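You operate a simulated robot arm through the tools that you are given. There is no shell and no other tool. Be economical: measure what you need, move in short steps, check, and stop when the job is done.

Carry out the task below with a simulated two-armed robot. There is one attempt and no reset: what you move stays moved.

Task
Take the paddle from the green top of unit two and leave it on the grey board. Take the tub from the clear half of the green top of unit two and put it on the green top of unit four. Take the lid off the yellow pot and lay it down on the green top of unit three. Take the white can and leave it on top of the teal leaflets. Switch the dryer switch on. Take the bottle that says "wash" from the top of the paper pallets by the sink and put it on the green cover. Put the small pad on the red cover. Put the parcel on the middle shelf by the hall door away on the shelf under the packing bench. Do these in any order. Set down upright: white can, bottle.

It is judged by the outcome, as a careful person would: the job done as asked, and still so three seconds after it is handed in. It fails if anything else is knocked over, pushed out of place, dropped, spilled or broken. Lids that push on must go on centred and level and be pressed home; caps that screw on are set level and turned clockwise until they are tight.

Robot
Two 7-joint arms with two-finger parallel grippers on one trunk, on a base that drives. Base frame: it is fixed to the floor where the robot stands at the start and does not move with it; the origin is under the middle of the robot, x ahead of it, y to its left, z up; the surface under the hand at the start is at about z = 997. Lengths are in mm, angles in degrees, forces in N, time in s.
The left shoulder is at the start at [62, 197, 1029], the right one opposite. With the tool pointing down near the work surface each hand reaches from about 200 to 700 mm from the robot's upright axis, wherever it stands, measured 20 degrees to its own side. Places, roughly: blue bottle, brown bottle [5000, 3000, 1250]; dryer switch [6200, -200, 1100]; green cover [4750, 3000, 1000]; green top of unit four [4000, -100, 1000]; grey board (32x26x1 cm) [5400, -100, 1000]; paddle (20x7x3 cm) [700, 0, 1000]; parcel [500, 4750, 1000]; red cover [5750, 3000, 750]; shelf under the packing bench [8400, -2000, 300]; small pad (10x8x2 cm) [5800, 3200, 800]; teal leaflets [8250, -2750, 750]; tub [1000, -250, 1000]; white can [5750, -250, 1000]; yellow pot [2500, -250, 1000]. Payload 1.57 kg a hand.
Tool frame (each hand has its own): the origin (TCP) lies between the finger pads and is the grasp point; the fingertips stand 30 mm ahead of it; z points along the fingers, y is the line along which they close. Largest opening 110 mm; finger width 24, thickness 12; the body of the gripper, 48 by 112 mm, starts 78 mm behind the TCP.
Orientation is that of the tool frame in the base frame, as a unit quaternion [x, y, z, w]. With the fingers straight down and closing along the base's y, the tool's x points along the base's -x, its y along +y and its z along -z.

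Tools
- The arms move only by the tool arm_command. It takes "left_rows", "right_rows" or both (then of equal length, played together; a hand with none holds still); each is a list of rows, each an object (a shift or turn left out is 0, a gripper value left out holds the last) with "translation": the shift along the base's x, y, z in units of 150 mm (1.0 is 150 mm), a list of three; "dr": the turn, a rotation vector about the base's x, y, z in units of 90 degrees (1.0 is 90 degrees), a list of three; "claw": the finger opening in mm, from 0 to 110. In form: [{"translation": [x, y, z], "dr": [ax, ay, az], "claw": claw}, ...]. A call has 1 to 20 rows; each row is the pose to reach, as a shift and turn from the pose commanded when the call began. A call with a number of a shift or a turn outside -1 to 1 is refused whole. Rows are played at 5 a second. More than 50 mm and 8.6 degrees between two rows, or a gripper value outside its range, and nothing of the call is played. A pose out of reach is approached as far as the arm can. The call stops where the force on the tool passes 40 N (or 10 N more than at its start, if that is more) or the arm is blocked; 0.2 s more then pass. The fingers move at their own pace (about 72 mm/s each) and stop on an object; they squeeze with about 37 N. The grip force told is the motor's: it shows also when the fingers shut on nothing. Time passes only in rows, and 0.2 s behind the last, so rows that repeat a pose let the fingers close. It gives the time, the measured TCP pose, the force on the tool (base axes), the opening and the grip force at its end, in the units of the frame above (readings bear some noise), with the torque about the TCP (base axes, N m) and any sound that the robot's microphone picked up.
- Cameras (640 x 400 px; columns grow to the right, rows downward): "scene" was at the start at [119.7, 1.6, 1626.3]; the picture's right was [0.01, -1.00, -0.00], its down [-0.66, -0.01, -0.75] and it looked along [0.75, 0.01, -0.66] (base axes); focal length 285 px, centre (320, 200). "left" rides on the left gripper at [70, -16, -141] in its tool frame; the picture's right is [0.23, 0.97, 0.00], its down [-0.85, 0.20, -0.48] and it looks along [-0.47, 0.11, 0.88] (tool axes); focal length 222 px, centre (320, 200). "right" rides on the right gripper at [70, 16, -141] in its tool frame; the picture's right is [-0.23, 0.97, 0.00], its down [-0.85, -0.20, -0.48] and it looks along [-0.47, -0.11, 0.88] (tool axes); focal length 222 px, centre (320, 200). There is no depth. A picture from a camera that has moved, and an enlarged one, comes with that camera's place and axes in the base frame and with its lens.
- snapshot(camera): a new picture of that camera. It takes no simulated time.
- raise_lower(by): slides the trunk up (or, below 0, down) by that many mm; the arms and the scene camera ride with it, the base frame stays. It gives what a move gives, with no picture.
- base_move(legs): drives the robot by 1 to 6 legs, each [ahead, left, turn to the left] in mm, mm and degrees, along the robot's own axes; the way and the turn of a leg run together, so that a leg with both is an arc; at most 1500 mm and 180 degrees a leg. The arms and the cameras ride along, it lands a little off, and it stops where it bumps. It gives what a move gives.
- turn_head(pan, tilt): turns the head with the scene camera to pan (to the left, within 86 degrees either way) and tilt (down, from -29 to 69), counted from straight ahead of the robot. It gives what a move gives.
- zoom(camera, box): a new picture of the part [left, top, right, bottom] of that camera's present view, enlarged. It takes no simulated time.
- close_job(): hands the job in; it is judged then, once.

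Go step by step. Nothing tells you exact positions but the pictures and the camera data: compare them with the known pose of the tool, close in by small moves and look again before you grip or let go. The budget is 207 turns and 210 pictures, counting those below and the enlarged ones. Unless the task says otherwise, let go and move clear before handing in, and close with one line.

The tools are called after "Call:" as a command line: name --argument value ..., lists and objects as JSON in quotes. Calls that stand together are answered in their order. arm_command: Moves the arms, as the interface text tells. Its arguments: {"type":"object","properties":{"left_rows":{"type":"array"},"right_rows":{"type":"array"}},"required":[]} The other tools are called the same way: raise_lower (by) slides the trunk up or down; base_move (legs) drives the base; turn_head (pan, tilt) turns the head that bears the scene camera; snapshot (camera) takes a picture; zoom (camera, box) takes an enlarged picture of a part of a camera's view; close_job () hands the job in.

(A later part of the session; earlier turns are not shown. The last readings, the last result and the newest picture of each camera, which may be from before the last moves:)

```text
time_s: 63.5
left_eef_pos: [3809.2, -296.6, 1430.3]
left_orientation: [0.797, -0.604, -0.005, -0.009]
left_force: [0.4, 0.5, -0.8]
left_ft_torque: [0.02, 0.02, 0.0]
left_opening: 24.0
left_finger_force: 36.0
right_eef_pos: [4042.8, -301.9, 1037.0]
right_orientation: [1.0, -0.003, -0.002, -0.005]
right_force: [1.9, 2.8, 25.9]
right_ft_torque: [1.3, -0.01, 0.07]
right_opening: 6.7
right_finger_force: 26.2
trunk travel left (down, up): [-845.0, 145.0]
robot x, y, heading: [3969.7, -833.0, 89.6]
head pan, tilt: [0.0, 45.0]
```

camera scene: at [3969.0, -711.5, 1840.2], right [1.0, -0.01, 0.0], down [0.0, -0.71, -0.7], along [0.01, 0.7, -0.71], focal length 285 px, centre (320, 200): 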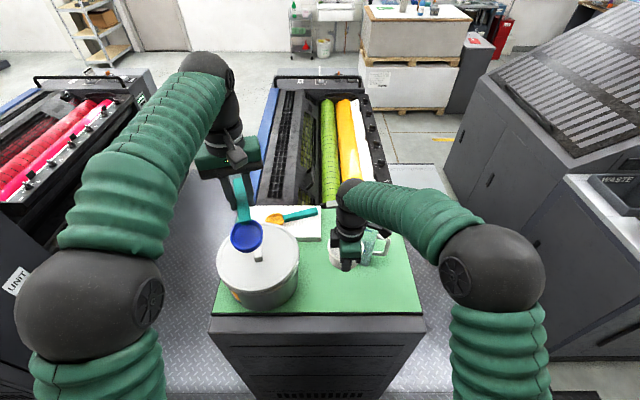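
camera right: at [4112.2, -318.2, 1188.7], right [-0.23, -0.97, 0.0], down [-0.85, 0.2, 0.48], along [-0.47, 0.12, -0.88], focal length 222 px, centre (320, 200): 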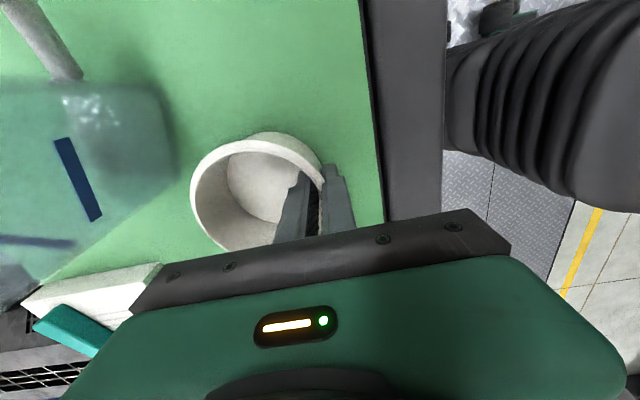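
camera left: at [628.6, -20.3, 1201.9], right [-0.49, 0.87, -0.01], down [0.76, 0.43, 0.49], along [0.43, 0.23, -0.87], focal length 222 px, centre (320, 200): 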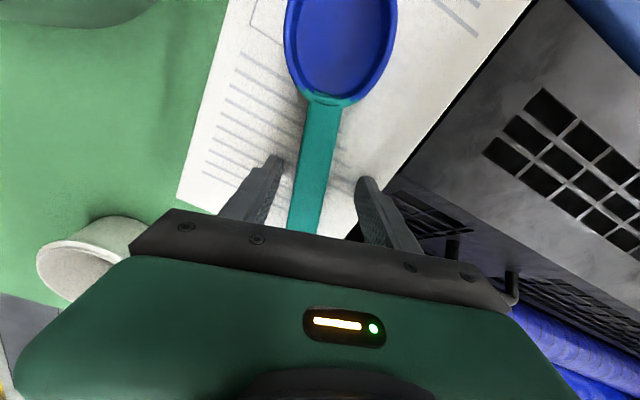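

Contact. Opening, rising straight up.

Call:
arm_command --right_rows '[{"translation": [0, 0, 0.03]}, {"translation": [0, 0, 0.03], "claw": 46}, {"translation": [0, 0, 0.03]}, {"translation": [0, 0, 0.25]}, {"translation": [0, 0, 0.55]}, {"translation": [0, 0, 0.85]}, {"translation": [0, -0.2, 1.0]}, {"translation": [0, -0.2, 1.0]}]'

Call:
snapshot --camera "right"

```text
time_s: 65.3
left_eef_pos: [3809.6, -295.5, 1427.9]
left_orientation: [0.797, -0.605, -0.006, -0.008]
left_force: [-1.1, 0.3, -0.1]
left_ft_torque: [0.0, 0.02, 0.01]
left_opening: 23.8
left_finger_force: 36.0
right_eef_pos: [4041.9, -330.5, 1186.8]
right_orientation: [1.0, -0.001, -0.002, -0.002]
right_force: [0.4, -0.3, -0.2]
right_ft_torque: [0.02, 0.01, 0.01]
right_opening: 46.0
right_finger_force: 0.0
trunk travel left (down, up): [-845.0, 145.0]
robot x, y, heading: [3967.1, -833.3, 89.6]
head pan, tilt: [0.0, 45.0]
```

```text
178 pictures are left
camera right: at [4111.2, -348.9, 1326.9], right [-0.23, -0.97, 0.0], down [-0.85, 0.2, 0.48], along [-0.47, 0.12, -0.88], focal length 222 px, centre (320, 200)
```

right: 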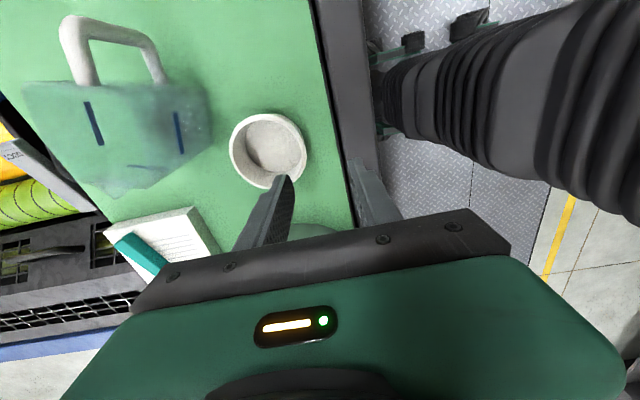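

The tub stands on unit four. Next, the grey board: back off and slide along the aisle to x about 5450.

Call:
base_move --legs '[[-280, 0, 0], [0, -1480, 0]]'

Call:
snapshot --camera "scene"

```text
time_s: 74.2
left_eef_pos: [5285.0, -578.9, 1429.0]
left_orientation: [0.8, -0.6, -0.005, -0.009]
left_force: [-0.1, -0.3, -0.7]
left_ft_torque: [0.02, -0.01, 0.01]
left_opening: 24.1
left_finger_force: 35.8
right_eef_pos: [5518.0, -613.5, 1187.5]
right_orientation: [1.0, 0.002, -0.001, -0.003]
right_force: [-0.1, 0.8, -0.1]
right_ft_torque: [-0.01, -0.02, 0.04]
right_opening: 46.0
right_finger_force: 0.0
trunk travel left (down, up): [-845.0, 145.0]
robot x, y, heading: [5450.1, -1114.5, 90.3]
head pan, tilt: [0.0, 45.0]
```

```text
177 pictures are left
camera scene: at [5450.0, -996.4, 1840.4], right [1.0, 0.0, 0.0], down [0.0, -0.71, -0.71], along [0.0, 0.71, -0.71], focal length 285 px, centre (320, 200)
```

scene: 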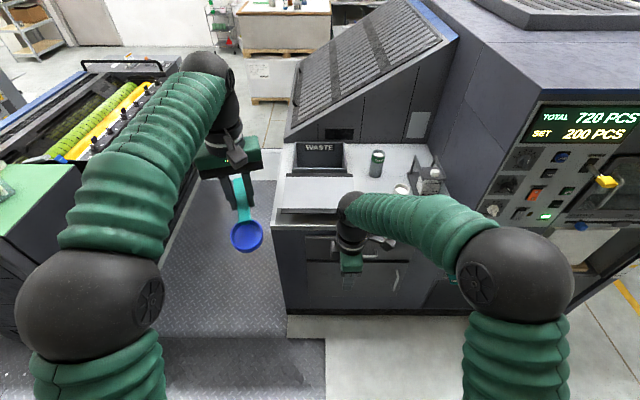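

The right arm hides the board; I'll move it aside, and zoom.

Call:
arm_command --right_rows '[{"translation": [0.25, -0.1, 0.15]}, {"translation": [0.5, -0.2, 0.3]}, {"translation": [0.75, -0.3, 0.45]}, {"translation": [1.0, -0.4, 0.6]}, {"translation": [1.0, -0.6, 0.8]}]'

Call:
zoom --camera "scene" --box '[260, 80, 640, 320]'

```text
time_s: 75.4
left_eef_pos: [5287.0, -583.9, 1431.5]
left_orientation: [0.8, -0.599, -0.006, -0.01]
left_force: [0.4, 0.2, -0.5]
left_ft_torque: [0.02, 0.02, 0.03]
left_opening: 24.1
left_finger_force: 35.8
right_eef_pos: [5668.8, -706.8, 1309.7]
right_orientation: [1.0, 0.002, -0.003, -0.005]
right_force: [-0.1, -0.1, -0.6]
right_ft_torque: [0.01, -0.02, -0.02]
right_opening: 46.0
right_finger_force: 0.0
trunk travel left (down, up): [-845.0, 145.0]
robot x, y, heading: [5450.2, -1114.0, 90.1]
head pan, tilt: [0.0, 45.0]
```

```text
1.67 times, centred on (450, 200) of scene
camera zoom: at [5452.6, -1001.6, 1840.7], right [1.0, 0.0, 0.0], down [0.0, -0.71, -0.71], along [0.0, 0.71, -0.71], focal length 475 px, centre (103, 200)
```

zoom: 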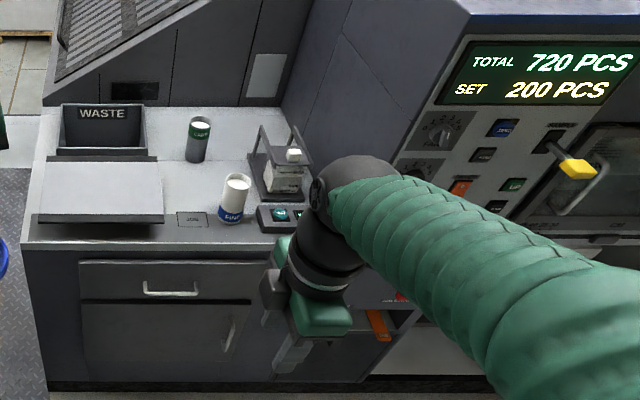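

Call:
zoom --camera "scene" --box '[270, 130, 450, 250]'

Call:
zoom --camera "scene" --box '[460, 90, 640, 260]'

```text
3.33 times, centred on (360, 190) of scene
camera zoom: at [5452.6, -1001.6, 1840.7], right [1.0, 0.0, 0.0], down [0.0, -0.71, -0.71], along [0.0, 0.71, -0.71], focal length 949 px, centre (187, 233)
```

zoom: 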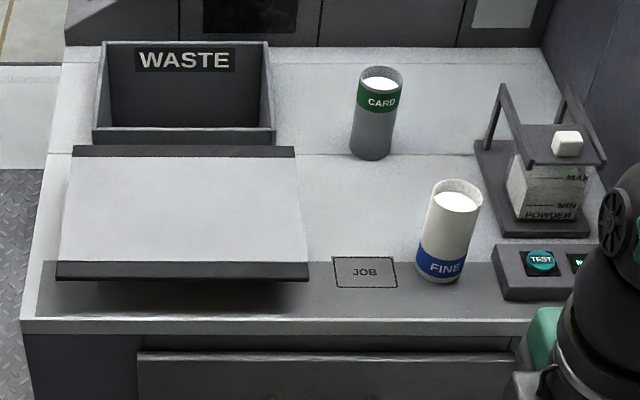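

```text
2.35 times, centred on (550, 175) of scene
camera zoom: at [5452.6, -1001.6, 1840.7], right [1.0, 0.0, 0.0], down [0.0, -0.71, -0.71], along [0.0, 0.71, -0.71], focal length 670 px, centre (-221, 259)
```

zoom: 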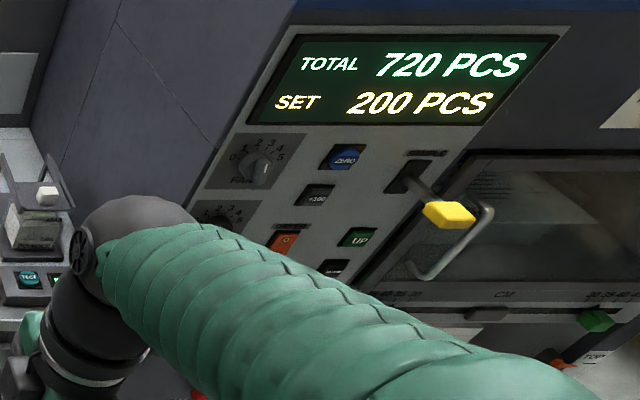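

The grey board is at the left front (centre about [5446, -125]); the white can is the "FINE" one. Driving in 360 and bringing the paddle over the board.

Call:
base_move --legs '[[360, 0, 0]]'

Call:
arm_command --left_rows '[{"translation": [0.25, 0.15, 0]}, {"translation": [0.5, 0.3, 0]}, {"translation": [0.75, 0.4, 0]}, {"translation": [1.0, 0.5, 0]}, {"translation": [1.0, 0.6, -0.25]}, {"translation": [1.0, 0.65, -0.55]}, {"translation": [1.0, 0.65, -0.85]}, {"translation": [1.0, 0.65, -1.0]}, {"translation": [1.0, 0.65, -1.0]}]'

Call:
snapshot --camera "scene"

Call:
snapshot --camera "left"

```text
time_s: 77.8
left_eef_pos: [5289.4, -220.7, 1431.1]
left_orientation: [0.799, -0.601, -0.008, -0.01]
left_force: [-0.1, 1.1, -0.5]
left_ft_torque: [0.01, 0.01, 0.01]
left_opening: 24.1
left_finger_force: 36.2
right_eef_pos: [5671.5, -345.0, 1307.2]
right_orientation: [1.0, 0.001, -0.002, -0.004]
right_force: [-0.1, 0.3, 0.2]
right_ft_torque: [0.04, 0.0, 0.01]
right_opening: 45.9
right_finger_force: 0.1
trunk travel left (down, up): [-845.0, 145.0]
robot x, y, heading: [5448.2, -748.0, 90.1]
head pan, tilt: [0.0, 45.0]
```

```text
time_s: 79.8
left_eef_pos: [5439.4, -120.7, 1279.3]
left_orientation: [0.799, -0.601, -0.007, -0.009]
left_force: [0.2, 0.9, -1.0]
left_ft_torque: [0.02, 0.01, 0.02]
left_opening: 24.0
left_finger_force: 35.8
left hand out of reach, approached as far as the arm can: row 3, 4, 5, 6
right_eef_pos: [5670.7, -342.3, 1307.5]
right_orientation: [1.0, -0.001, -0.003, -0.005]
right_force: [0.2, -0.3, 0.4]
right_ft_torque: [0.0, 0.04, 0.0]
right_opening: 46.0
right_finger_force: 0.0
trunk travel left (down, up): [-845.0, 145.0]
robot x, y, heading: [5450.2, -751.7, 89.9]
head pan, tilt: [0.0, 45.0]
```

```text
173 pictures are left
camera scene: at [5454.3, -634.7, 1840.5], right [1.0, 0.0, 0.0], down [0.0, -0.71, -0.71], along [0.0, 0.71, -0.71], focal length 285 px, centre (320, 200)
```

scene: 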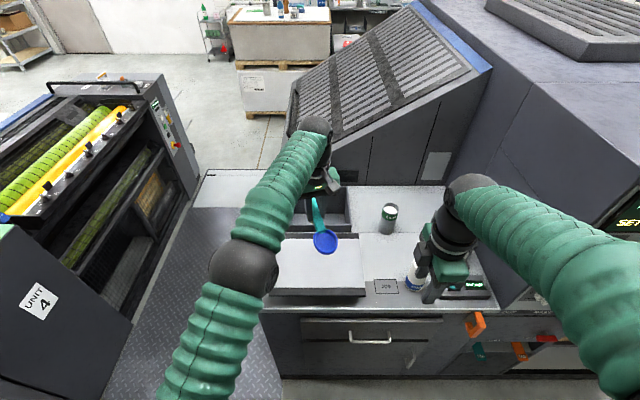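

```text
172 pictures are left
camera left: at [5475.5, -185.5, 1421.0], right [-0.87, -0.49, -0.01], down [-0.43, 0.75, 0.5], along [-0.23, 0.44, -0.87], focal length 222 px, centre (320, 200)
```

left: 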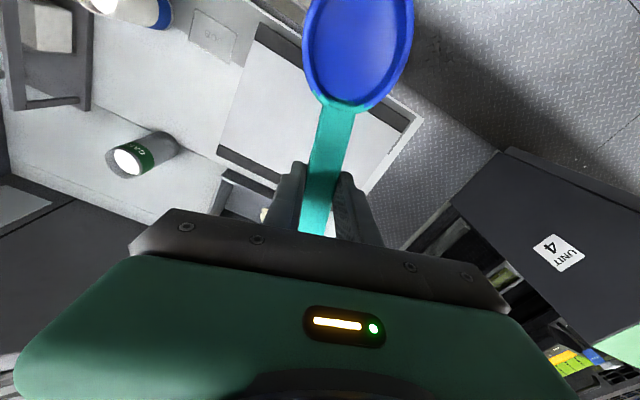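

The paddle would nearly overhang the board front-to-back, so I'll turn it 45° and centre it, descending partway.

Call:
arm_command --left_rows '[{"translation": [0, 0, -0.2], "dr": [0, 0, 0.09]}, {"translation": [0, 0, -0.4], "dr": [0, 0, 0.18]}, {"translation": [-0.02, 0.05, -0.6], "dr": [0, 0, 0.27]}, {"translation": [-0.04, 0.1, -0.8], "dr": [0, 0, 0.36]}, {"translation": [-0.06, 0.2, -1.0], "dr": [0, 0, 0.45]}, {"translation": [-0.06, 0.21, -1.0], "dr": [0, 0, 0.5]}, {"translation": [-0.06, 0.21, -1.0], "dr": [0, 0, 0.5]}]'

Call:
snapshot --camera "scene"

Call:
snapshot --camera "left"

```text
time_s: 81.3
left_eef_pos: [5431.9, -88.7, 1131.3]
left_orientation: [0.969, -0.249, -0.01, -0.005]
left_force: [-0.6, -0.6, 0.2]
left_ft_torque: [0.06, 0.02, -0.01]
left_opening: 24.2
left_finger_force: 36.8
right_eef_pos: [5670.3, -341.7, 1308.3]
right_orientation: [1.0, 0.0, -0.002, -0.004]
right_force: [1.0, 0.5, 0.1]
right_ft_torque: [0.01, 0.02, 0.01]
right_opening: 45.9
right_finger_force: 0.1
trunk travel left (down, up): [-845.0, 145.0]
robot x, y, heading: [5450.7, -746.7, 90.0]
head pan, tilt: [0.0, 45.0]
```

```text
171 pictures are left
camera scene: at [5454.4, -633.7, 1840.5], right [1.0, 0.0, 0.0], down [0.0, -0.71, -0.71], along [0.0, 0.71, -0.71], focal length 285 px, centre (320, 200)
```

scene: 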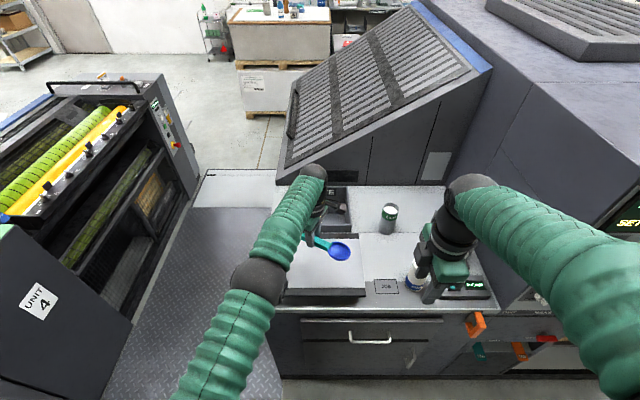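

```text
170 pictures are left
camera left: at [5501.7, -110.0, 1272.2], right [-0.27, -0.96, -0.01], down [-0.84, 0.23, 0.5], along [-0.48, 0.14, -0.87], focal length 222 px, centre (320, 200)
```

left: 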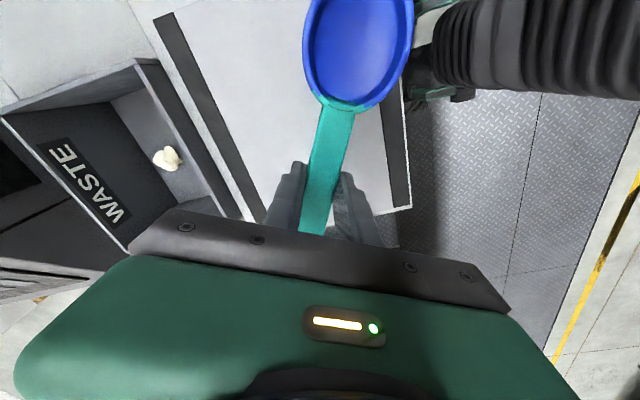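

The paddle fits on the board with a small shift. Descending to near contact, then gently.

Call:
arm_command --left_rows '[{"translation": [0.13, 0.1, -0.1]}, {"translation": [0.13, 0.13, -0.35]}, {"translation": [0.13, 0.13, -0.48]}, {"translation": [0.13, 0.13, -0.52]}, {"translation": [0.13, 0.13, -0.55]}, {"translation": [0.13, 0.13, -0.58]}, {"translation": [0.13, 0.13, -0.58]}]'

Call:
snapshot --camera "left"

```text
time_s: 83.0
left_eef_pos: [5442.8, -92.5, 1043.8]
left_orientation: [0.968, -0.25, -0.011, -0.006]
left_force: [-0.4, 0.8, -1.0]
left_ft_torque: [-0.02, 0.02, 0.02]
left_opening: 23.8
left_finger_force: 35.8
left hand out of reach, approached as far as the arm can: row 1, 2, 3, 4, 5, 6, 7
right_eef_pos: [5671.1, -342.2, 1307.7]
right_orientation: [1.0, 0.001, -0.002, -0.004]
right_force: [-0.6, 0.6, -0.9]
right_ft_torque: [0.0, 0.02, 0.01]
right_opening: 45.9
right_finger_force: 0.1
trunk travel left (down, up): [-845.0, 145.0]
robot x, y, heading: [5451.4, -749.0, 90.0]
head pan, tilt: [0.0, 45.0]
```

```text
169 pictures are left
camera left: at [5514.1, -113.9, 1186.0], right [-0.27, -0.96, -0.01], down [-0.84, 0.23, 0.5], along [-0.48, 0.14, -0.87], focal length 222 px, centre (320, 200)
```

left: 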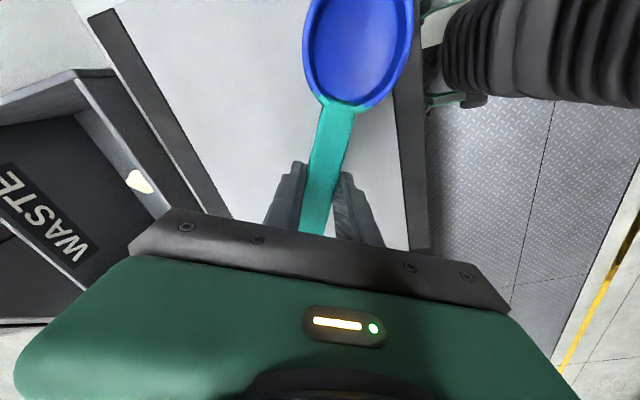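

Reach is at its limit, so I nudge the base 28 mm forward, then lower gently.

Call:
base_move --legs '[[28, 0, 0]]'

Call:
arm_command --left_rows '[{"translation": [0, 0, -0.02]}, {"translation": [0, 0, -0.04]}, {"translation": [0, 0, -0.06]}, {"translation": [0, 0, -0.08]}, {"translation": [0, 0, -0.1]}, {"translation": [0, 0, -0.12]}, {"translation": [0, 0, -0.14]}]'

Call:
snapshot --camera "left"

```text
time_s: 83.8
left_eef_pos: [5444.5, -70.9, 1050.9]
left_orientation: [0.968, -0.249, -0.012, -0.01]
left_force: [-0.5, -0.7, 0.3]
left_ft_torque: [0.1, 0.02, 0.0]
left_opening: 24.0
left_finger_force: 36.1
right_eef_pos: [5670.9, -322.9, 1310.0]
right_orientation: [1.0, 0.001, -0.003, -0.007]
right_force: [0.2, -0.1, 0.5]
right_ft_torque: [0.03, -0.01, -0.01]
right_opening: 46.0
right_finger_force: 0.0
trunk travel left (down, up): [-845.0, 145.0]
robot x, y, heading: [5452.8, -722.7, 90.0]
head pan, tilt: [0.0, 45.0]
```

```text
time_s: 85.4
left_eef_pos: [5444.9, -66.4, 1024.9]
left_orientation: [0.968, -0.25, -0.011, -0.007]
left_force: [-0.6, 0.9, -0.9]
left_ft_torque: [-0.01, 0.04, 0.0]
left_opening: 24.1
left_finger_force: 35.6
right_eef_pos: [5670.3, -315.7, 1308.3]
right_orientation: [1.0, 0.0, -0.003, -0.005]
right_force: [0.1, 0.3, 0.6]
right_ft_torque: [0.01, 0.03, -0.02]
right_opening: 46.0
right_finger_force: 0.1
trunk travel left (down, up): [-845.0, 145.0]
robot x, y, heading: [5450.6, -723.9, 90.0]
head pan, tilt: [0.0, 45.0]
```

```text
168 pictures are left
camera left: at [5515.4, -86.9, 1166.7], right [-0.27, -0.96, -0.01], down [-0.84, 0.23, 0.5], along [-0.48, 0.15, -0.87], focal length 222 px, centre (320, 200)
```

left: 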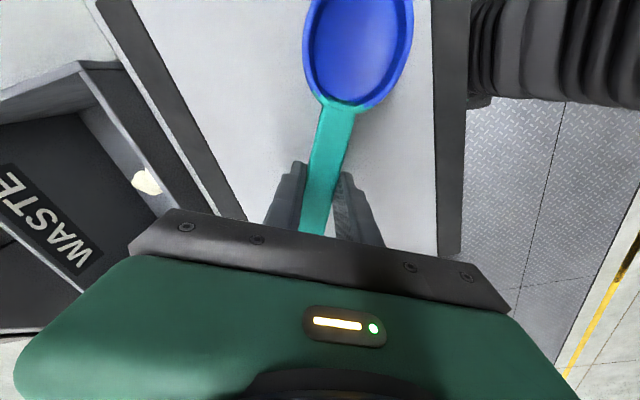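

Well inside the board, still above it. Continue lowering.

Call:
arm_command --left_rows '[{"translation": [0, 0, -0.03]}, {"translation": [0, 0, -0.06]}, {"translation": [0, 0, -0.09]}, {"translation": [0, 0, -0.12]}, {"translation": [0, 0, -0.15]}, {"translation": [0, 0, -0.18]}, {"translation": [0, 0, -0.21]}, {"translation": [0, 0, -0.24]}, {"translation": [0, 0, -0.27]}, {"translation": [0, 0, -0.3]}, {"translation": [0, 0, -0.33]}, {"translation": [0, 0, -0.36]}]'

Call:
snapshot --camera "left"

```text
time_s: 87.7
left_eef_pos: [5442.2, -72.9, 990.7]
left_orientation: [0.968, -0.249, -0.011, -0.015]
left_force: [-1.9, -6.3, 14.7]
left_ft_torque: [-0.53, -0.12, -0.08]
left_opening: 24.4
left_finger_force: 35.9
left hand out of reach, approached as far as the arm can: row 2, 4, 5, 6, 7, 8, 9, 10, 11
right_eef_pos: [5671.1, -318.9, 1309.9]
right_orientation: [1.0, 0.0, -0.003, -0.007]
right_force: [0.3, 0.2, 1.0]
right_ft_torque: [-0.02, 0.0, -0.01]
right_opening: 46.2
right_finger_force: 0.1
trunk travel left (down, up): [-845.0, 145.0]
robot x, y, heading: [5449.3, -721.3, 90.1]
head pan, tilt: [0.0, 45.0]
stopped in row 11 (left hand): the force on the tool passed its limit at 46 N (the readings are from after the stop); the commanded pose is now the measured one
```

```text
167 pictures are left
camera left: at [5512.7, -95.7, 1131.4], right [-0.27, -0.96, -0.03], down [-0.84, 0.22, 0.5], along [-0.47, 0.16, -0.87], focal length 222 px, centre (320, 200)
```

left: 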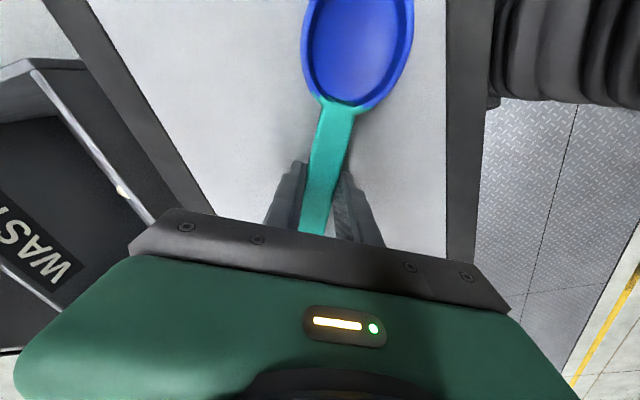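

Resting on the board (top about z 960). Releasing and rising.

Call:
arm_command --left_rows '[{"translation": [0, 0, 0.02]}, {"translation": [0, 0, 0.02], "claw": 60}, {"translation": [0, 0, 0.02]}, {"translation": [0, 0, 0.02]}, {"translation": [0, 0, 0.3]}, {"translation": [0, 0, 0.6]}, {"translation": [0, 0, 0.9]}, {"translation": [-0.2, -0.2, 1.0]}, {"translation": [-0.5, -0.4, 1.0]}, {"translation": [-0.8, -0.5, 1.0]}]'

Call:
snapshot --camera "scene"

```text
refused: row 9 steps farther than a row can; nothing moved
```

```text
166 pictures are left
camera scene: at [5453.7, -609.4, 1840.7], right [1.0, 0.0, 0.0], down [0.0, -0.71, -0.71], along [0.0, 0.71, -0.71], focal length 285 px, centre (320, 200)
```

scene: 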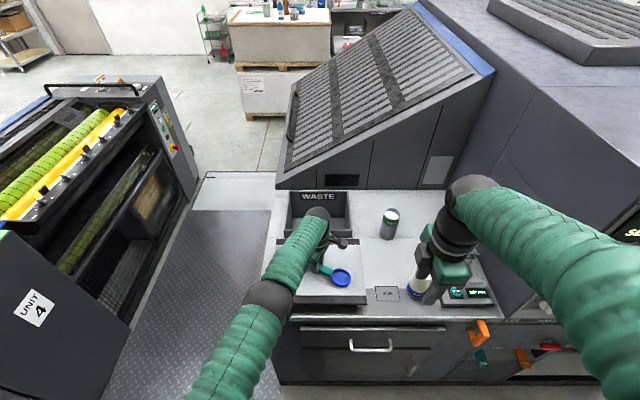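

Call:
arm_command --left_rows '[{"translation": [0, 0, 0.02]}, {"translation": [0, 0, 0.02], "claw": 60}, {"translation": [0, 0, 0.02]}, {"translation": [0, 0, 0.02]}, {"translation": [0, 0, 0.3]}, {"translation": [0, 0, 0.6]}, {"translation": [0, 0, 0.9]}, {"translation": [-0.2, -0.2, 1.0]}, {"translation": [-0.45, -0.35, 1.0]}, {"translation": [-0.7, -0.5, 1.0]}, {"translation": [-0.9, -0.7, 1.0]}]'

Call:
snapshot --camera "scene"

```text
time_s: 90.1
left_eef_pos: [5305.2, -177.7, 1136.9]
left_orientation: [0.968, -0.249, -0.01, -0.013]
left_force: [-0.2, 0.5, 0.2]
left_ft_torque: [0.02, 0.0, 0.01]
left_opening: 60.0
left_finger_force: 0.0
right_eef_pos: [5669.2, -318.0, 1310.5]
right_orientation: [1.0, 0.0, -0.001, -0.006]
right_force: [0.0, 0.6, -0.2]
right_ft_torque: [-0.02, -0.03, 0.01]
right_opening: 46.2
right_finger_force: 0.0
trunk travel left (down, up): [-845.0, 145.0]
robot x, y, heading: [5449.7, -722.9, 89.8]
head pan, tilt: [0.0, 45.0]
```

```text
165 pictures are left
camera scene: at [5451.6, -606.3, 1840.6], right [1.0, 0.0, 0.0], down [0.0, -0.71, -0.71], along [0.0, 0.71, -0.71], focal length 285 px, centre (320, 200)
```

scene: 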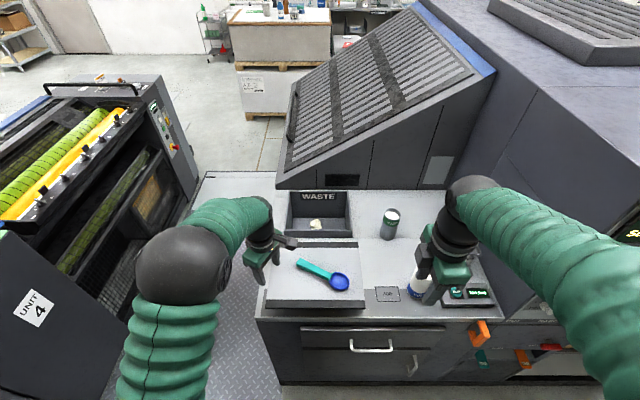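

Paddle lies on the board. Now back off and slide right to look for the dryer switch.

Call:
base_move --legs '[[-400, 0, 0], [0, -750, 0]]'

Call:
turn_head --pan 0 --tilt 35

Call:
snapshot --camera "scene"

```text
time_s: 96.2
left_eef_pos: [6051.1, -574.3, 1136.5]
left_orientation: [0.968, -0.251, -0.009, -0.014]
left_force: [-0.7, 0.4, 0.2]
left_ft_torque: [-0.03, -0.01, -0.03]
left_opening: 59.8
left_finger_force: 0.1
right_eef_pos: [6413.1, -715.7, 1310.9]
right_orientation: [1.0, -0.003, 0.0, -0.006]
right_force: [-0.1, 0.5, 0.2]
right_ft_torque: [0.04, -0.02, 0.0]
right_opening: 46.0
right_finger_force: 0.0
trunk travel left (down, up): [-845.0, 145.0]
robot x, y, heading: [6198.8, -1119.9, 89.7]
head pan, tilt: [0.0, 45.0]
```

```text
time_s: 96.9
left_eef_pos: [6054.7, -576.7, 1136.5]
left_orientation: [0.968, -0.252, -0.01, -0.013]
left_force: [0.5, 0.0, -0.2]
left_ft_torque: [0.0, 0.01, -0.01]
left_opening: 60.0
left_finger_force: 0.0
right_eef_pos: [6416.9, -717.3, 1309.4]
right_orientation: [1.0, -0.001, -0.001, -0.007]
right_force: [-0.1, -0.5, 0.1]
right_ft_torque: [-0.01, -0.05, 0.03]
right_opening: 46.1
right_finger_force: 0.1
trunk travel left (down, up): [-845.0, 145.0]
robot x, y, heading: [6199.2, -1120.9, 89.9]
head pan, tilt: [0.0, 35.0]
```

```text
164 pictures are left
camera scene: at [6199.9, -996.2, 1855.2], right [1.0, 0.0, 0.0], down [0.0, -0.58, -0.82], along [0.0, 0.82, -0.58], focal length 285 px, centre (320, 200)
```

scene: 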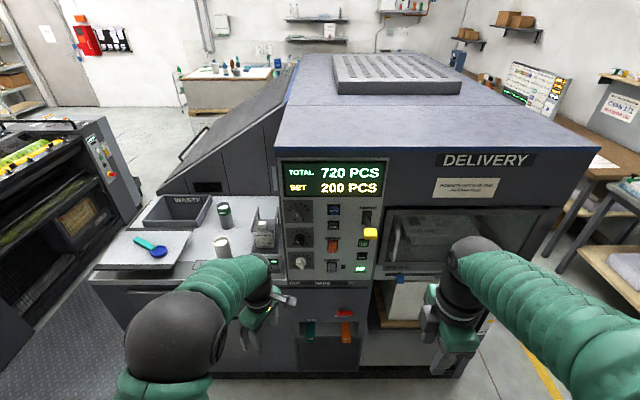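

Call:
zoom --camera "scene" --box '[260, 150, 400, 290]'

Call:
zoom --camera "scene" --box '[270, 260, 430, 380]'

```text
2.86 times, centred on (330, 220) of scene
camera zoom: at [6199.9, -996.2, 1855.2], right [1.0, 0.0, 0.0], down [0.0, -0.58, -0.82], along [0.0, 0.82, -0.58], focal length 814 px, centre (291, 143)
```

zoom: 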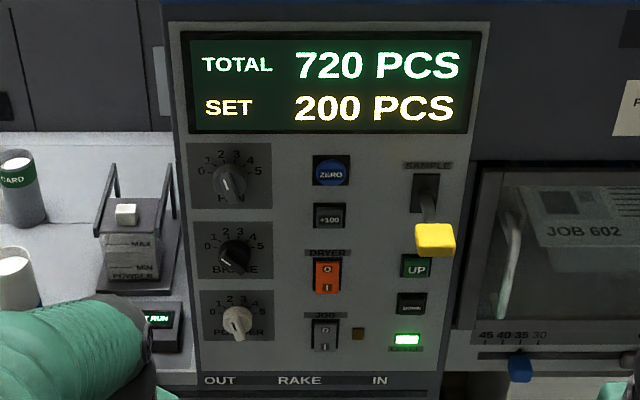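

```text
3.33 times, centred on (350, 320) of scene
camera zoom: at [6199.9, -996.2, 1855.2], right [1.0, 0.0, 0.0], down [0.0, -0.58, -0.82], along [0.0, 0.82, -0.58], focal length 949 px, centre (220, -200)
```

zoom: 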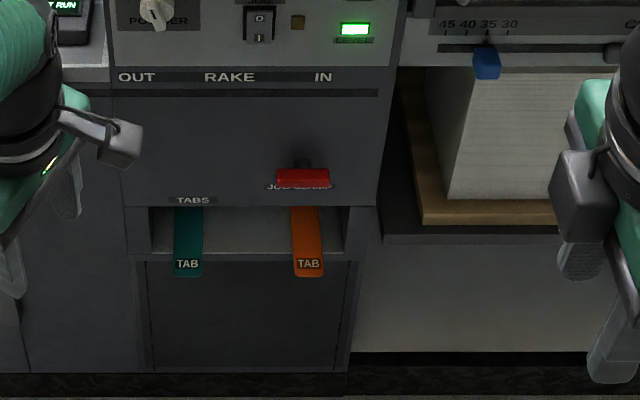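

Found the DRYER rocker (orange, O on top, I below) at about [6245, -250, 1120]. I'll close the right fingers and point the hand forward at it.

Call:
arm_command --right_rows '[{"translation": [-0.08, 0.1, -0.09], "dr": [0.09, 0, 0], "claw": 0}, {"translation": [-0.16, 0.2, -0.18], "dr": [0.18, 0, 0]}, {"translation": [-0.24, 0.3, -0.27], "dr": [0.27, 0, 0]}, {"translation": [-0.32, 0.4, -0.36], "dr": [0.36, 0, 0]}, {"translation": [-0.4, 0.5, -0.45], "dr": [0.45, 0, 0]}, {"translation": [-0.5, 0.6, -0.54], "dr": [0.54, 0, 0]}, {"translation": [-0.6, 0.6, -0.63], "dr": [0.63, 0, 0]}, {"translation": [-0.7, 0.6, -0.72], "dr": [0.72, 0, 0]}, {"translation": [-0.8, 0.6, -0.81], "dr": [0.81, 0, 0]}, {"translation": [-0.9, 0.6, -0.9], "dr": [0.9, 0, 0]}, {"translation": [-0.9, 0.6, -1.0], "dr": [0.98, 0, 0]}, {"translation": [-0.9, 0.6, -1.0], "dr": [1.0, 0, 0]}]'

Call:
snapshot --camera "right"

Call:
snapshot --camera "scene"

```text
time_s: 99.0
left_eef_pos: [6056.4, -578.2, 1139.4]
left_orientation: [0.968, -0.251, -0.012, -0.015]
left_force: [0.1, 0.4, -0.9]
left_ft_torque: [0.02, 0.02, -0.01]
left_opening: 60.3
left_finger_force: 0.0
right_eef_pos: [6317.9, -597.4, 1284.8]
right_orientation: [0.734, -0.096, -0.05, -0.67]
right_force: [0.4, -0.3, -0.1]
right_ft_torque: [0.02, -0.03, 0.02]
right_opening: 0.0
right_finger_force: 21.0
right hand out of reach, approached as far as the arm can: row 5, 7, 8, 9
trunk travel left (down, up): [-845.0, 145.0]
robot x, y, heading: [6198.5, -1120.1, 89.6]
head pan, tilt: [0.0, 35.0]
stopped in row 10 (right hand): the arm was blocked; the commanded pose is now the measured one
```

```text
161 pictures are left
camera right: at [6373.3, -743.0, 1266.8], right [-0.43, -0.06, -0.9], down [-0.82, -0.39, 0.41], along [-0.38, 0.92, 0.12], focal length 222 px, centre (320, 200)
```

right: 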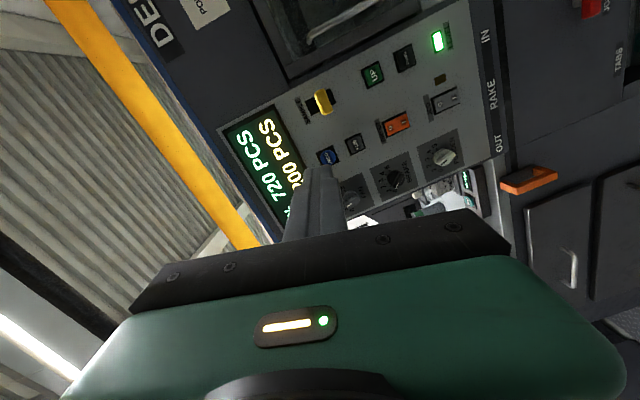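

```text
160 pictures are left
camera scene: at [6200.9, -997.0, 1856.7], right [1.0, 0.0, 0.0], down [0.0, -0.58, -0.82], along [0.0, 0.82, -0.58], focal length 285 px, centre (320, 200)
```

scene: 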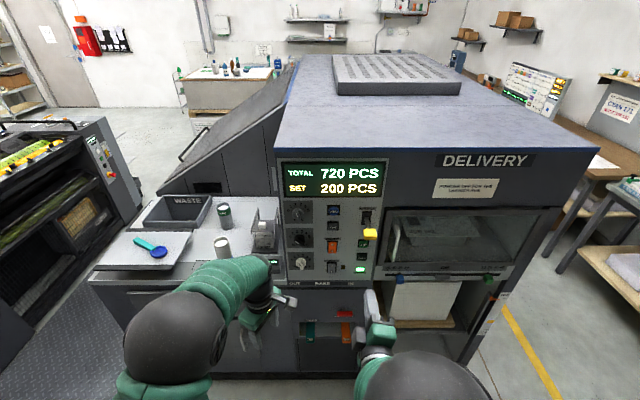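

The hand points nearly straight ahead. By triangulation the rocker is at about [6246, -225, 1099]; its "I" half near z 1082. I'll align in x and z first and retract the left hand.

Call:
arm_command --right_rows '[{"translation": [-0.07, 0, -0.2]}, {"translation": [-0.14, 0, -0.4]}, {"translation": [-0.21, 0, -0.6]}, {"translation": [-0.28, 0, -0.8]}, {"translation": [-0.4, 0, -1.0]}, {"translation": [-0.48, 0, -1.0]}, {"translation": [-0.48, 0, -1.0]}]' --left_rows '[{"translation": [0, -0.1, 0.25]}, {"translation": [-0.1, -0.2, 0.5]}, {"translation": [-0.2, -0.35, 0.7]}, {"translation": [-0.3, -0.5, 0.8]}, {"translation": [-0.3, -0.6, 0.8]}, {"translation": [-0.3, -0.7, 0.8]}, {"translation": [-0.3, -0.7, 0.8]}]'

Call:
snapshot --camera "scene"

```text
time_s: 99.6
left_eef_pos: [6041.9, -606.8, 1203.4]
left_orientation: [0.968, -0.251, -0.009, -0.017]
left_force: [-0.7, 0.5, 0.0]
left_ft_torque: [0.0, -0.01, 0.01]
left_opening: 60.0
left_finger_force: 0.2
right_eef_pos: [6298.6, -584.0, 1317.2]
right_orientation: [-0.675, 0.152, 0.098, 0.715]
right_force: [-0.3, 0.0, -0.5]
right_ft_torque: [0.03, 0.0, -0.04]
right_opening: 0.0
right_finger_force: 21.7
trunk travel left (down, up): [-845.0, 145.0]
robot x, y, heading: [6197.4, -1122.9, 89.7]
head pan, tilt: [0.0, 35.0]
stopped in row 2 (right hand): the arm was blocked; the commanded pose is now the measured one
```

```text
159 pictures are left
camera scene: at [6194.5, -1000.4, 1856.1], right [1.0, 0.0, 0.0], down [0.0, -0.57, -0.82], along [0.0, 0.82, -0.57], focal length 285 px, centre (320, 200)
```

scene: 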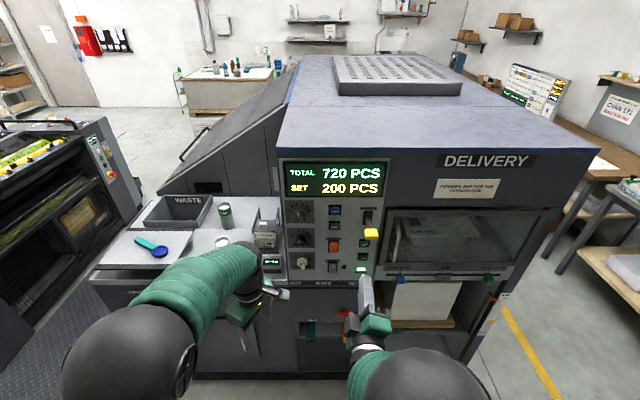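

The right arm is cramped against the body in this pose. I'll extend it forward while easing the tilt to about 45°, which still lets the tips press the lower half.

Call:
arm_command --right_rows '[{"translation": [0, 0.2, 0.0], "dr": [-0.05, 0, 0]}, {"translation": [0, 0.4, 0], "dr": [-0.14, 0, 0]}, {"translation": [0, 0.6, 0], "dr": [-0.23, 0, 0]}, {"translation": [0, 0.8, 0], "dr": [-0.32, 0, 0]}, {"translation": [0, 0.8, -0.1], "dr": [-0.41, 0, 0]}, {"translation": [0, 0.8, -0.3], "dr": [-0.5, 0, 0]}, {"translation": [0, 0.8, -0.5], "dr": [-0.5, 0, 0]}, {"translation": [0, 0.8, -0.5], "dr": [-0.5, 0, 0]}]'

Call:
snapshot --camera "scene"

```text
time_s: 101.6
left_eef_pos: [6044.2, -607.5, 1202.3]
left_orientation: [0.968, -0.25, -0.011, -0.017]
left_force: [-0.2, 0.1, -0.1]
left_ft_torque: [0.01, -0.02, -0.01]
left_opening: 60.0
left_finger_force: 0.1
right_eef_pos: [6302.4, -459.5, 1274.7]
right_orientation: [0.887, -0.188, -0.059, -0.417]
right_force: [-0.9, -0.5, 0.1]
right_ft_torque: [0.0, 0.02, -0.05]
right_opening: 0.0
right_finger_force: 20.9
trunk travel left (down, up): [-845.0, 145.0]
robot x, y, heading: [6201.0, -1121.1, 89.8]
head pan, tilt: [0.0, 35.0]
stopped in row 8 (right hand): the arm was blocked; the commanded pose is now the measured one
```

```text
158 pictures are left
camera scene: at [6199.4, -997.4, 1854.5], right [1.0, 0.0, 0.0], down [0.0, -0.57, -0.82], along [0.0, 0.82, -0.57], focal length 285 px, centre (320, 200)
```

scene: 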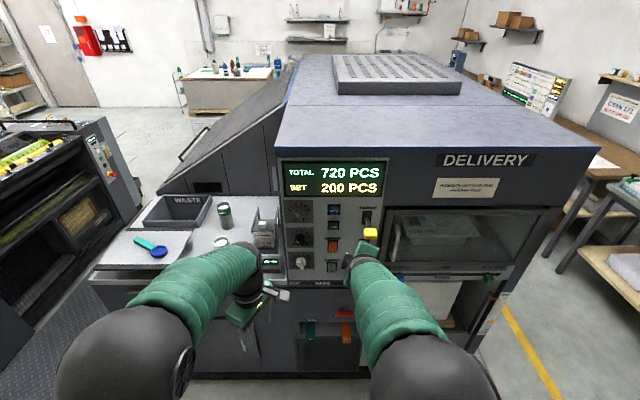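

The hand now points forward and 40° down, good for pressing. I'll do the alignment with the trunk and base: lower 172, shift left 56, ahead 170.

Call:
raise_lower --by -172

Call:
base_move --legs '[[0, 56, 0], [160, 0, 0]]'

Call:
turn_head --pan -5 --tilt 45

Call:
snapshot --camera "right"

Call:
snapshot --camera "scene"

```text
time_s: 102.7
left_eef_pos: [6045.9, -606.5, 1102.6]
left_orientation: [0.968, -0.25, -0.011, -0.017]
left_force: [-0.4, 0.4, 0.6]
left_ft_torque: [0.01, 0.01, 0.02]
left_opening: 59.9
left_finger_force: 0.0
right_eef_pos: [6308.4, -453.1, 1247.5]
right_orientation: [0.859, -0.211, -0.108, -0.454]
right_force: [0.0, 0.1, 0.6]
right_ft_torque: [0.01, 0.01, -0.01]
right_opening: 0.2
right_finger_force: 22.0
trunk travel left (down, up): [-749.0, 241.0]
robot x, y, heading: [6195.1, -1123.7, 89.6]
head pan, tilt: [0.0, 35.0]
stopped: the arm was blocked; the commanded pose is now the measured one
```

```text
time_s: 104.7
left_eef_pos: [6008.4, -448.7, 1110.9]
left_orientation: [0.967, -0.252, -0.018, -0.017]
left_force: [0.3, 0.0, 0.0]
left_ft_torque: [0.02, 0.12, 0.0]
left_opening: 60.0
left_finger_force: 0.1
right_eef_pos: [6276.0, -294.3, 1252.1]
right_orientation: [0.855, -0.217, -0.115, -0.457]
right_force: [2.4, 0.3, 0.4]
right_ft_torque: [-0.05, 0.13, 0.21]
right_opening: 0.0
right_finger_force: 21.0
trunk travel left (down, up): [-749.0, 241.0]
robot x, y, heading: [6146.7, -957.6, 89.9]
head pan, tilt: [0.0, 35.0]
```

```text
time_s: 105.4
left_eef_pos: [6004.0, -447.3, 1108.8]
left_orientation: [0.967, -0.252, -0.014, -0.017]
left_force: [0.5, -0.2, -0.2]
left_ft_torque: [-0.03, 0.03, -0.01]
left_opening: 60.0
left_finger_force: 0.1
right_eef_pos: [6268.0, -294.1, 1252.1]
right_orientation: [0.857, -0.215, -0.112, -0.455]
right_force: [0.3, -1.1, -0.1]
right_ft_torque: [0.02, -0.02, -0.02]
right_opening: 0.0
right_finger_force: 21.6
trunk travel left (down, up): [-749.0, 241.0]
robot x, y, heading: [6147.8, -960.0, 90.1]
head pan, tilt: [-5.0, 45.0]
```

```text
157 pictures are left
camera right: at [6320.7, -438.6, 1292.1], right [-0.66, -0.42, -0.63], down [-0.66, -0.07, 0.74], along [-0.35, 0.91, -0.23], focal length 222 px, centre (320, 200)
```

right: 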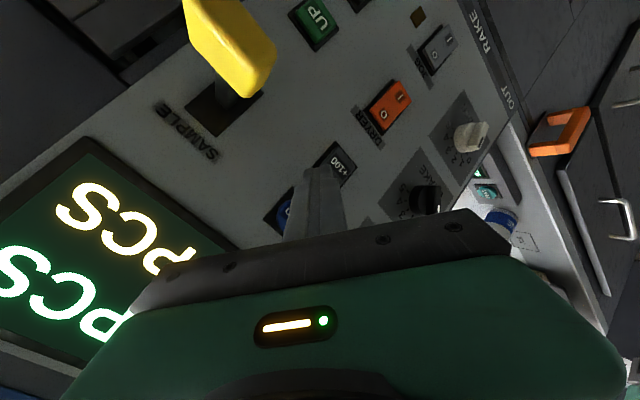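

```text
156 pictures are left
camera scene: at [6169.0, -843.3, 1744.7], right [1.0, -0.09, -0.01], down [-0.07, -0.7, -0.71], along [0.06, 0.7, -0.71], focal length 285 px, centre (320, 200)
```

scene: 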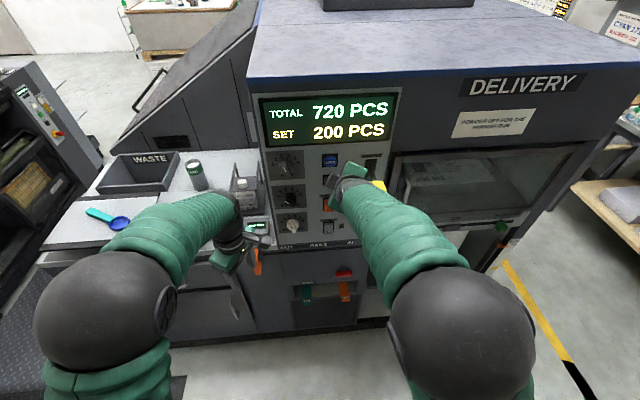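

The right arm keeps binding in this posture, so I'll back away from the panel and unwind that hand to its plain downward pose.

Call:
base_move --legs '[[-300, 0, 0]]'

Call:
arm_command --right_rows '[{"dr": [-0.0556, 0.0337, -0.063]}, {"dr": [-0.111, 0.0674, -0.126]}, {"dr": [-0.167, 0.101, -0.189]}, {"dr": [-0.222, 0.135, -0.252]}, {"dr": [-0.278, 0.1685, -0.315]}, {"dr": [-0.334, 0.202, -0.378]}, {"dr": [-0.389, 0.236, -0.441]}, {"dr": [-0.445, 0.27, -0.504]}, {"dr": [-0.5, 0.303, -0.567]}, {"dr": [-0.556, 0.337, -0.63]}, {"dr": [-0.556, 0.337, -0.63]}]'

Call:
snapshot --camera "scene"

```text
time_s: 107.5
left_eef_pos: [5989.6, -747.9, 1105.8]
left_orientation: [0.968, -0.252, -0.009, -0.017]
left_force: [0.9, -0.3, 0.2]
left_ft_torque: [0.0, 0.03, 0.02]
left_opening: 59.7
left_finger_force: 0.1
right_eef_pos: [6256.7, -593.2, 1251.5]
right_orientation: [0.857, -0.215, -0.106, -0.456]
right_force: [-0.3, 0.1, -0.1]
right_ft_torque: [0.05, 0.03, -0.05]
right_opening: 0.0
right_finger_force: 21.4
trunk travel left (down, up): [-749.0, 241.0]
robot x, y, heading: [6141.8, -1260.5, 89.7]
head pan, tilt: [-5.0, 45.0]
```

```text
time_s: 108.2
left_eef_pos: [5991.8, -752.8, 1109.1]
left_orientation: [0.968, -0.252, -0.011, -0.019]
left_force: [-0.6, -0.4, -0.2]
left_ft_torque: [-0.05, -0.02, 0.0]
left_opening: 59.8
left_finger_force: 0.0
right_eef_pos: [6284.0, -599.8, 1327.0]
right_orientation: [0.827, -0.384, -0.146, -0.384]
right_force: [-0.2, -0.5, 0.6]
right_ft_torque: [0.04, 0.04, 0.02]
right_opening: 0.2
right_finger_force: 21.5
trunk travel left (down, up): [-749.0, 241.0]
robot x, y, heading: [6146.9, -1263.9, 89.7]
head pan, tilt: [-5.0, 45.0]
stopped in row 3 (right hand): the arm was blocked; the commanded pose is now the measured one
```

```text
155 pictures are left
camera scene: at [6154.3, -1143.6, 1744.8], right [1.0, -0.09, 0.0], down [-0.07, -0.71, -0.71], along [0.06, 0.7, -0.71], focal length 285 px, centre (320, 200)
```

scene: 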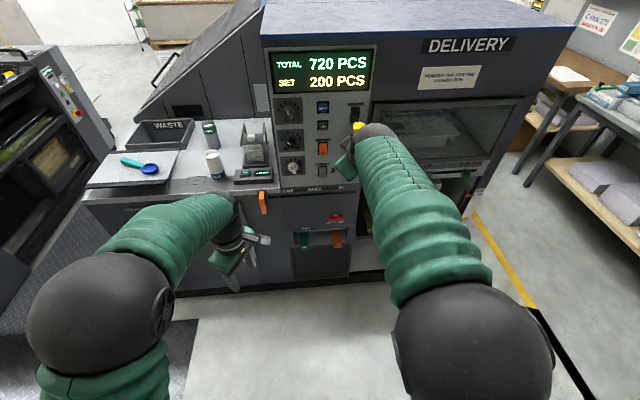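

Call:
arm_command --right_rows '[{"translation": [0.05, 0, 0]}, {"translation": [0.1, 0, 0], "dr": [-0.042, 0.019, -0.035]}, {"translation": [0.15, 0, 0], "dr": [-0.084, 0.038, -0.07]}, {"translation": [0.2, 0, 0], "dr": [-0.125, 0.056, -0.105]}, {"translation": [0.25, 0, 0], "dr": [-0.167, 0.075, -0.14]}, {"translation": [0.3, 0, 0], "dr": [-0.209, 0.094, -0.175]}, {"translation": [0.35, 0, 0], "dr": [-0.25, 0.1125, -0.21]}, {"translation": [0.4, 0, 0], "dr": [-0.292, 0.131, -0.244]}, {"translation": [0.4, 0, 0], "dr": [-0.334, 0.15, -0.279]}, {"translation": [0.4, 0, 0], "dr": [-0.376, 0.169, -0.314]}, {"translation": [0.4, 0, 0], "dr": [-0.418, 0.1875, -0.349]}, {"translation": [0.4, 0, 0], "dr": [-0.46, 0.206, -0.384]}, {"translation": [0.4, 0, 0], "dr": [-0.501, 0.225, -0.419]}, {"translation": [0.4, 0, 0], "dr": [-0.501, 0.225, -0.419]}]'

Call:
snapshot --camera "scene"

```text
time_s: 111.2
left_eef_pos: [5992.6, -749.8, 1106.9]
left_orientation: [0.968, -0.252, -0.009, -0.018]
left_force: [0.7, 0.2, 0.0]
left_ft_torque: [-0.02, 0.0, -0.01]
left_opening: 59.9
left_finger_force: 0.2
right_eef_pos: [6334.9, -641.2, 1304.9]
right_orientation: [0.718, -0.696, -0.005, -0.008]
right_force: [0.4, 1.0, -0.1]
right_ft_torque: [-0.05, 0.0, 0.0]
right_opening: 0.0
right_finger_force: 21.2
right hand out of reach, approached as far as the arm can: row 10, 11, 12, 13, 14
trunk travel left (down, up): [-749.0, 241.0]
robot x, y, heading: [6146.6, -1262.3, 89.5]
head pan, tilt: [-5.0, 45.0]
```

```text
154 pictures are left
camera scene: at [6154.1, -1139.7, 1744.5], right [1.0, -0.09, 0.0], down [-0.07, -0.71, -0.7], along [0.06, 0.7, -0.71], focal length 285 px, centre (320, 200)
```

scene: 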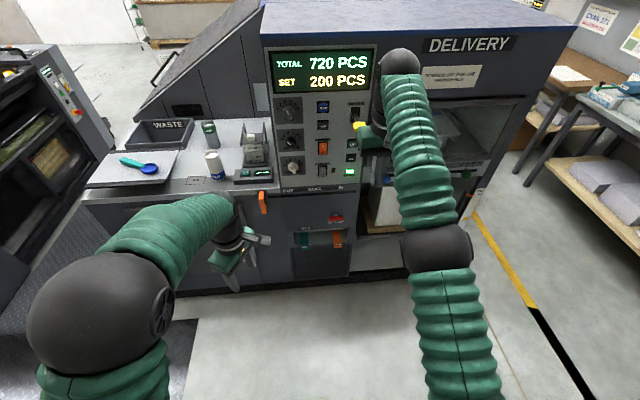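

The right hand is back in its plain pose. Now tilt it forward from there, which should be a natural wrist motion.

Call:
arm_command --right_rows '[{"translation": [0, -0.1, -0.1], "dr": [0.09, 0, 0]}, {"translation": [0, -0.1, -0.2], "dr": [0.18, 0, 0]}, {"translation": [0, -0.1, -0.3], "dr": [0.27, 0, 0]}, {"translation": [0, -0.1, -0.4], "dr": [0.36, 0, 0]}, {"translation": [0, -0.1, -0.5], "dr": [0.45, 0, 0]}, {"translation": [0, -0.1, -0.6], "dr": [0.54, 0, 0]}, {"translation": [0, -0.1, -0.7], "dr": [0.63, 0, 0]}, {"translation": [0, -0.1, -0.8], "dr": [0.72, 0, 0]}, {"translation": [0, -0.1, -0.9], "dr": [0.8, 0, 0]}, {"translation": [0, -0.1, -1.0], "dr": [0.85, 0, 0]}, {"translation": [0, -0.1, -1.0], "dr": [0.85, 0, 0]}]'

Call:
snapshot --camera "scene"

Call:
snapshot --camera "right"

```text
time_s: 113.6
left_eef_pos: [5991.4, -752.8, 1108.8]
left_orientation: [0.968, -0.251, -0.01, -0.02]
left_force: [-0.4, 0.3, 0.0]
left_ft_torque: [0.03, -0.01, -0.02]
left_opening: 59.9
left_finger_force: 0.1
right_eef_pos: [6336.9, -661.3, 1157.9]
right_orientation: [0.559, -0.551, -0.437, -0.439]
right_force: [0.2, 0.0, -0.4]
right_ft_torque: [-0.01, 0.03, 0.02]
right_opening: 0.3
right_finger_force: 21.3
trunk travel left (down, up): [-749.0, 241.0]
robot x, y, heading: [6143.8, -1260.9, 89.5]
head pan, tilt: [-5.0, 45.0]
```

```text
153 pictures are left
camera scene: at [6154.1, -1145.5, 1745.0], right [1.0, -0.09, 0.0], down [-0.07, -0.71, -0.71], along [0.06, 0.7, -0.71], focal length 285 px, centre (320, 200)
```

scene: 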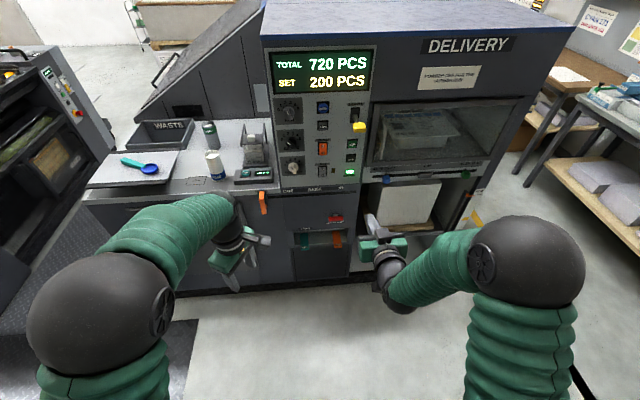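

```text
152 pictures are left
camera right: at [6321.6, -815.7, 1120.3], right [-0.98, 0.04, 0.21], down [0.19, -0.27, 0.94], along [0.1, 0.96, 0.25], focal length 222 px, centre (320, 200)
```

right: 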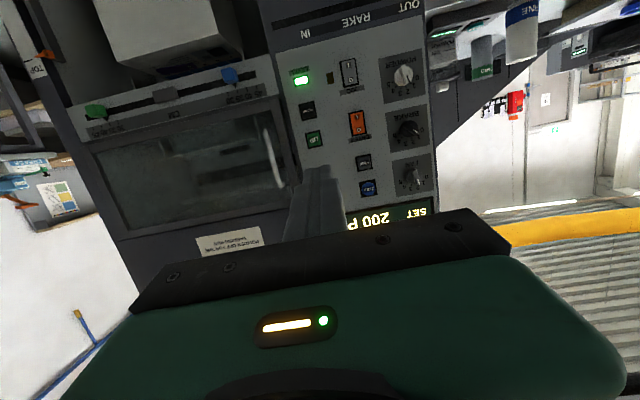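

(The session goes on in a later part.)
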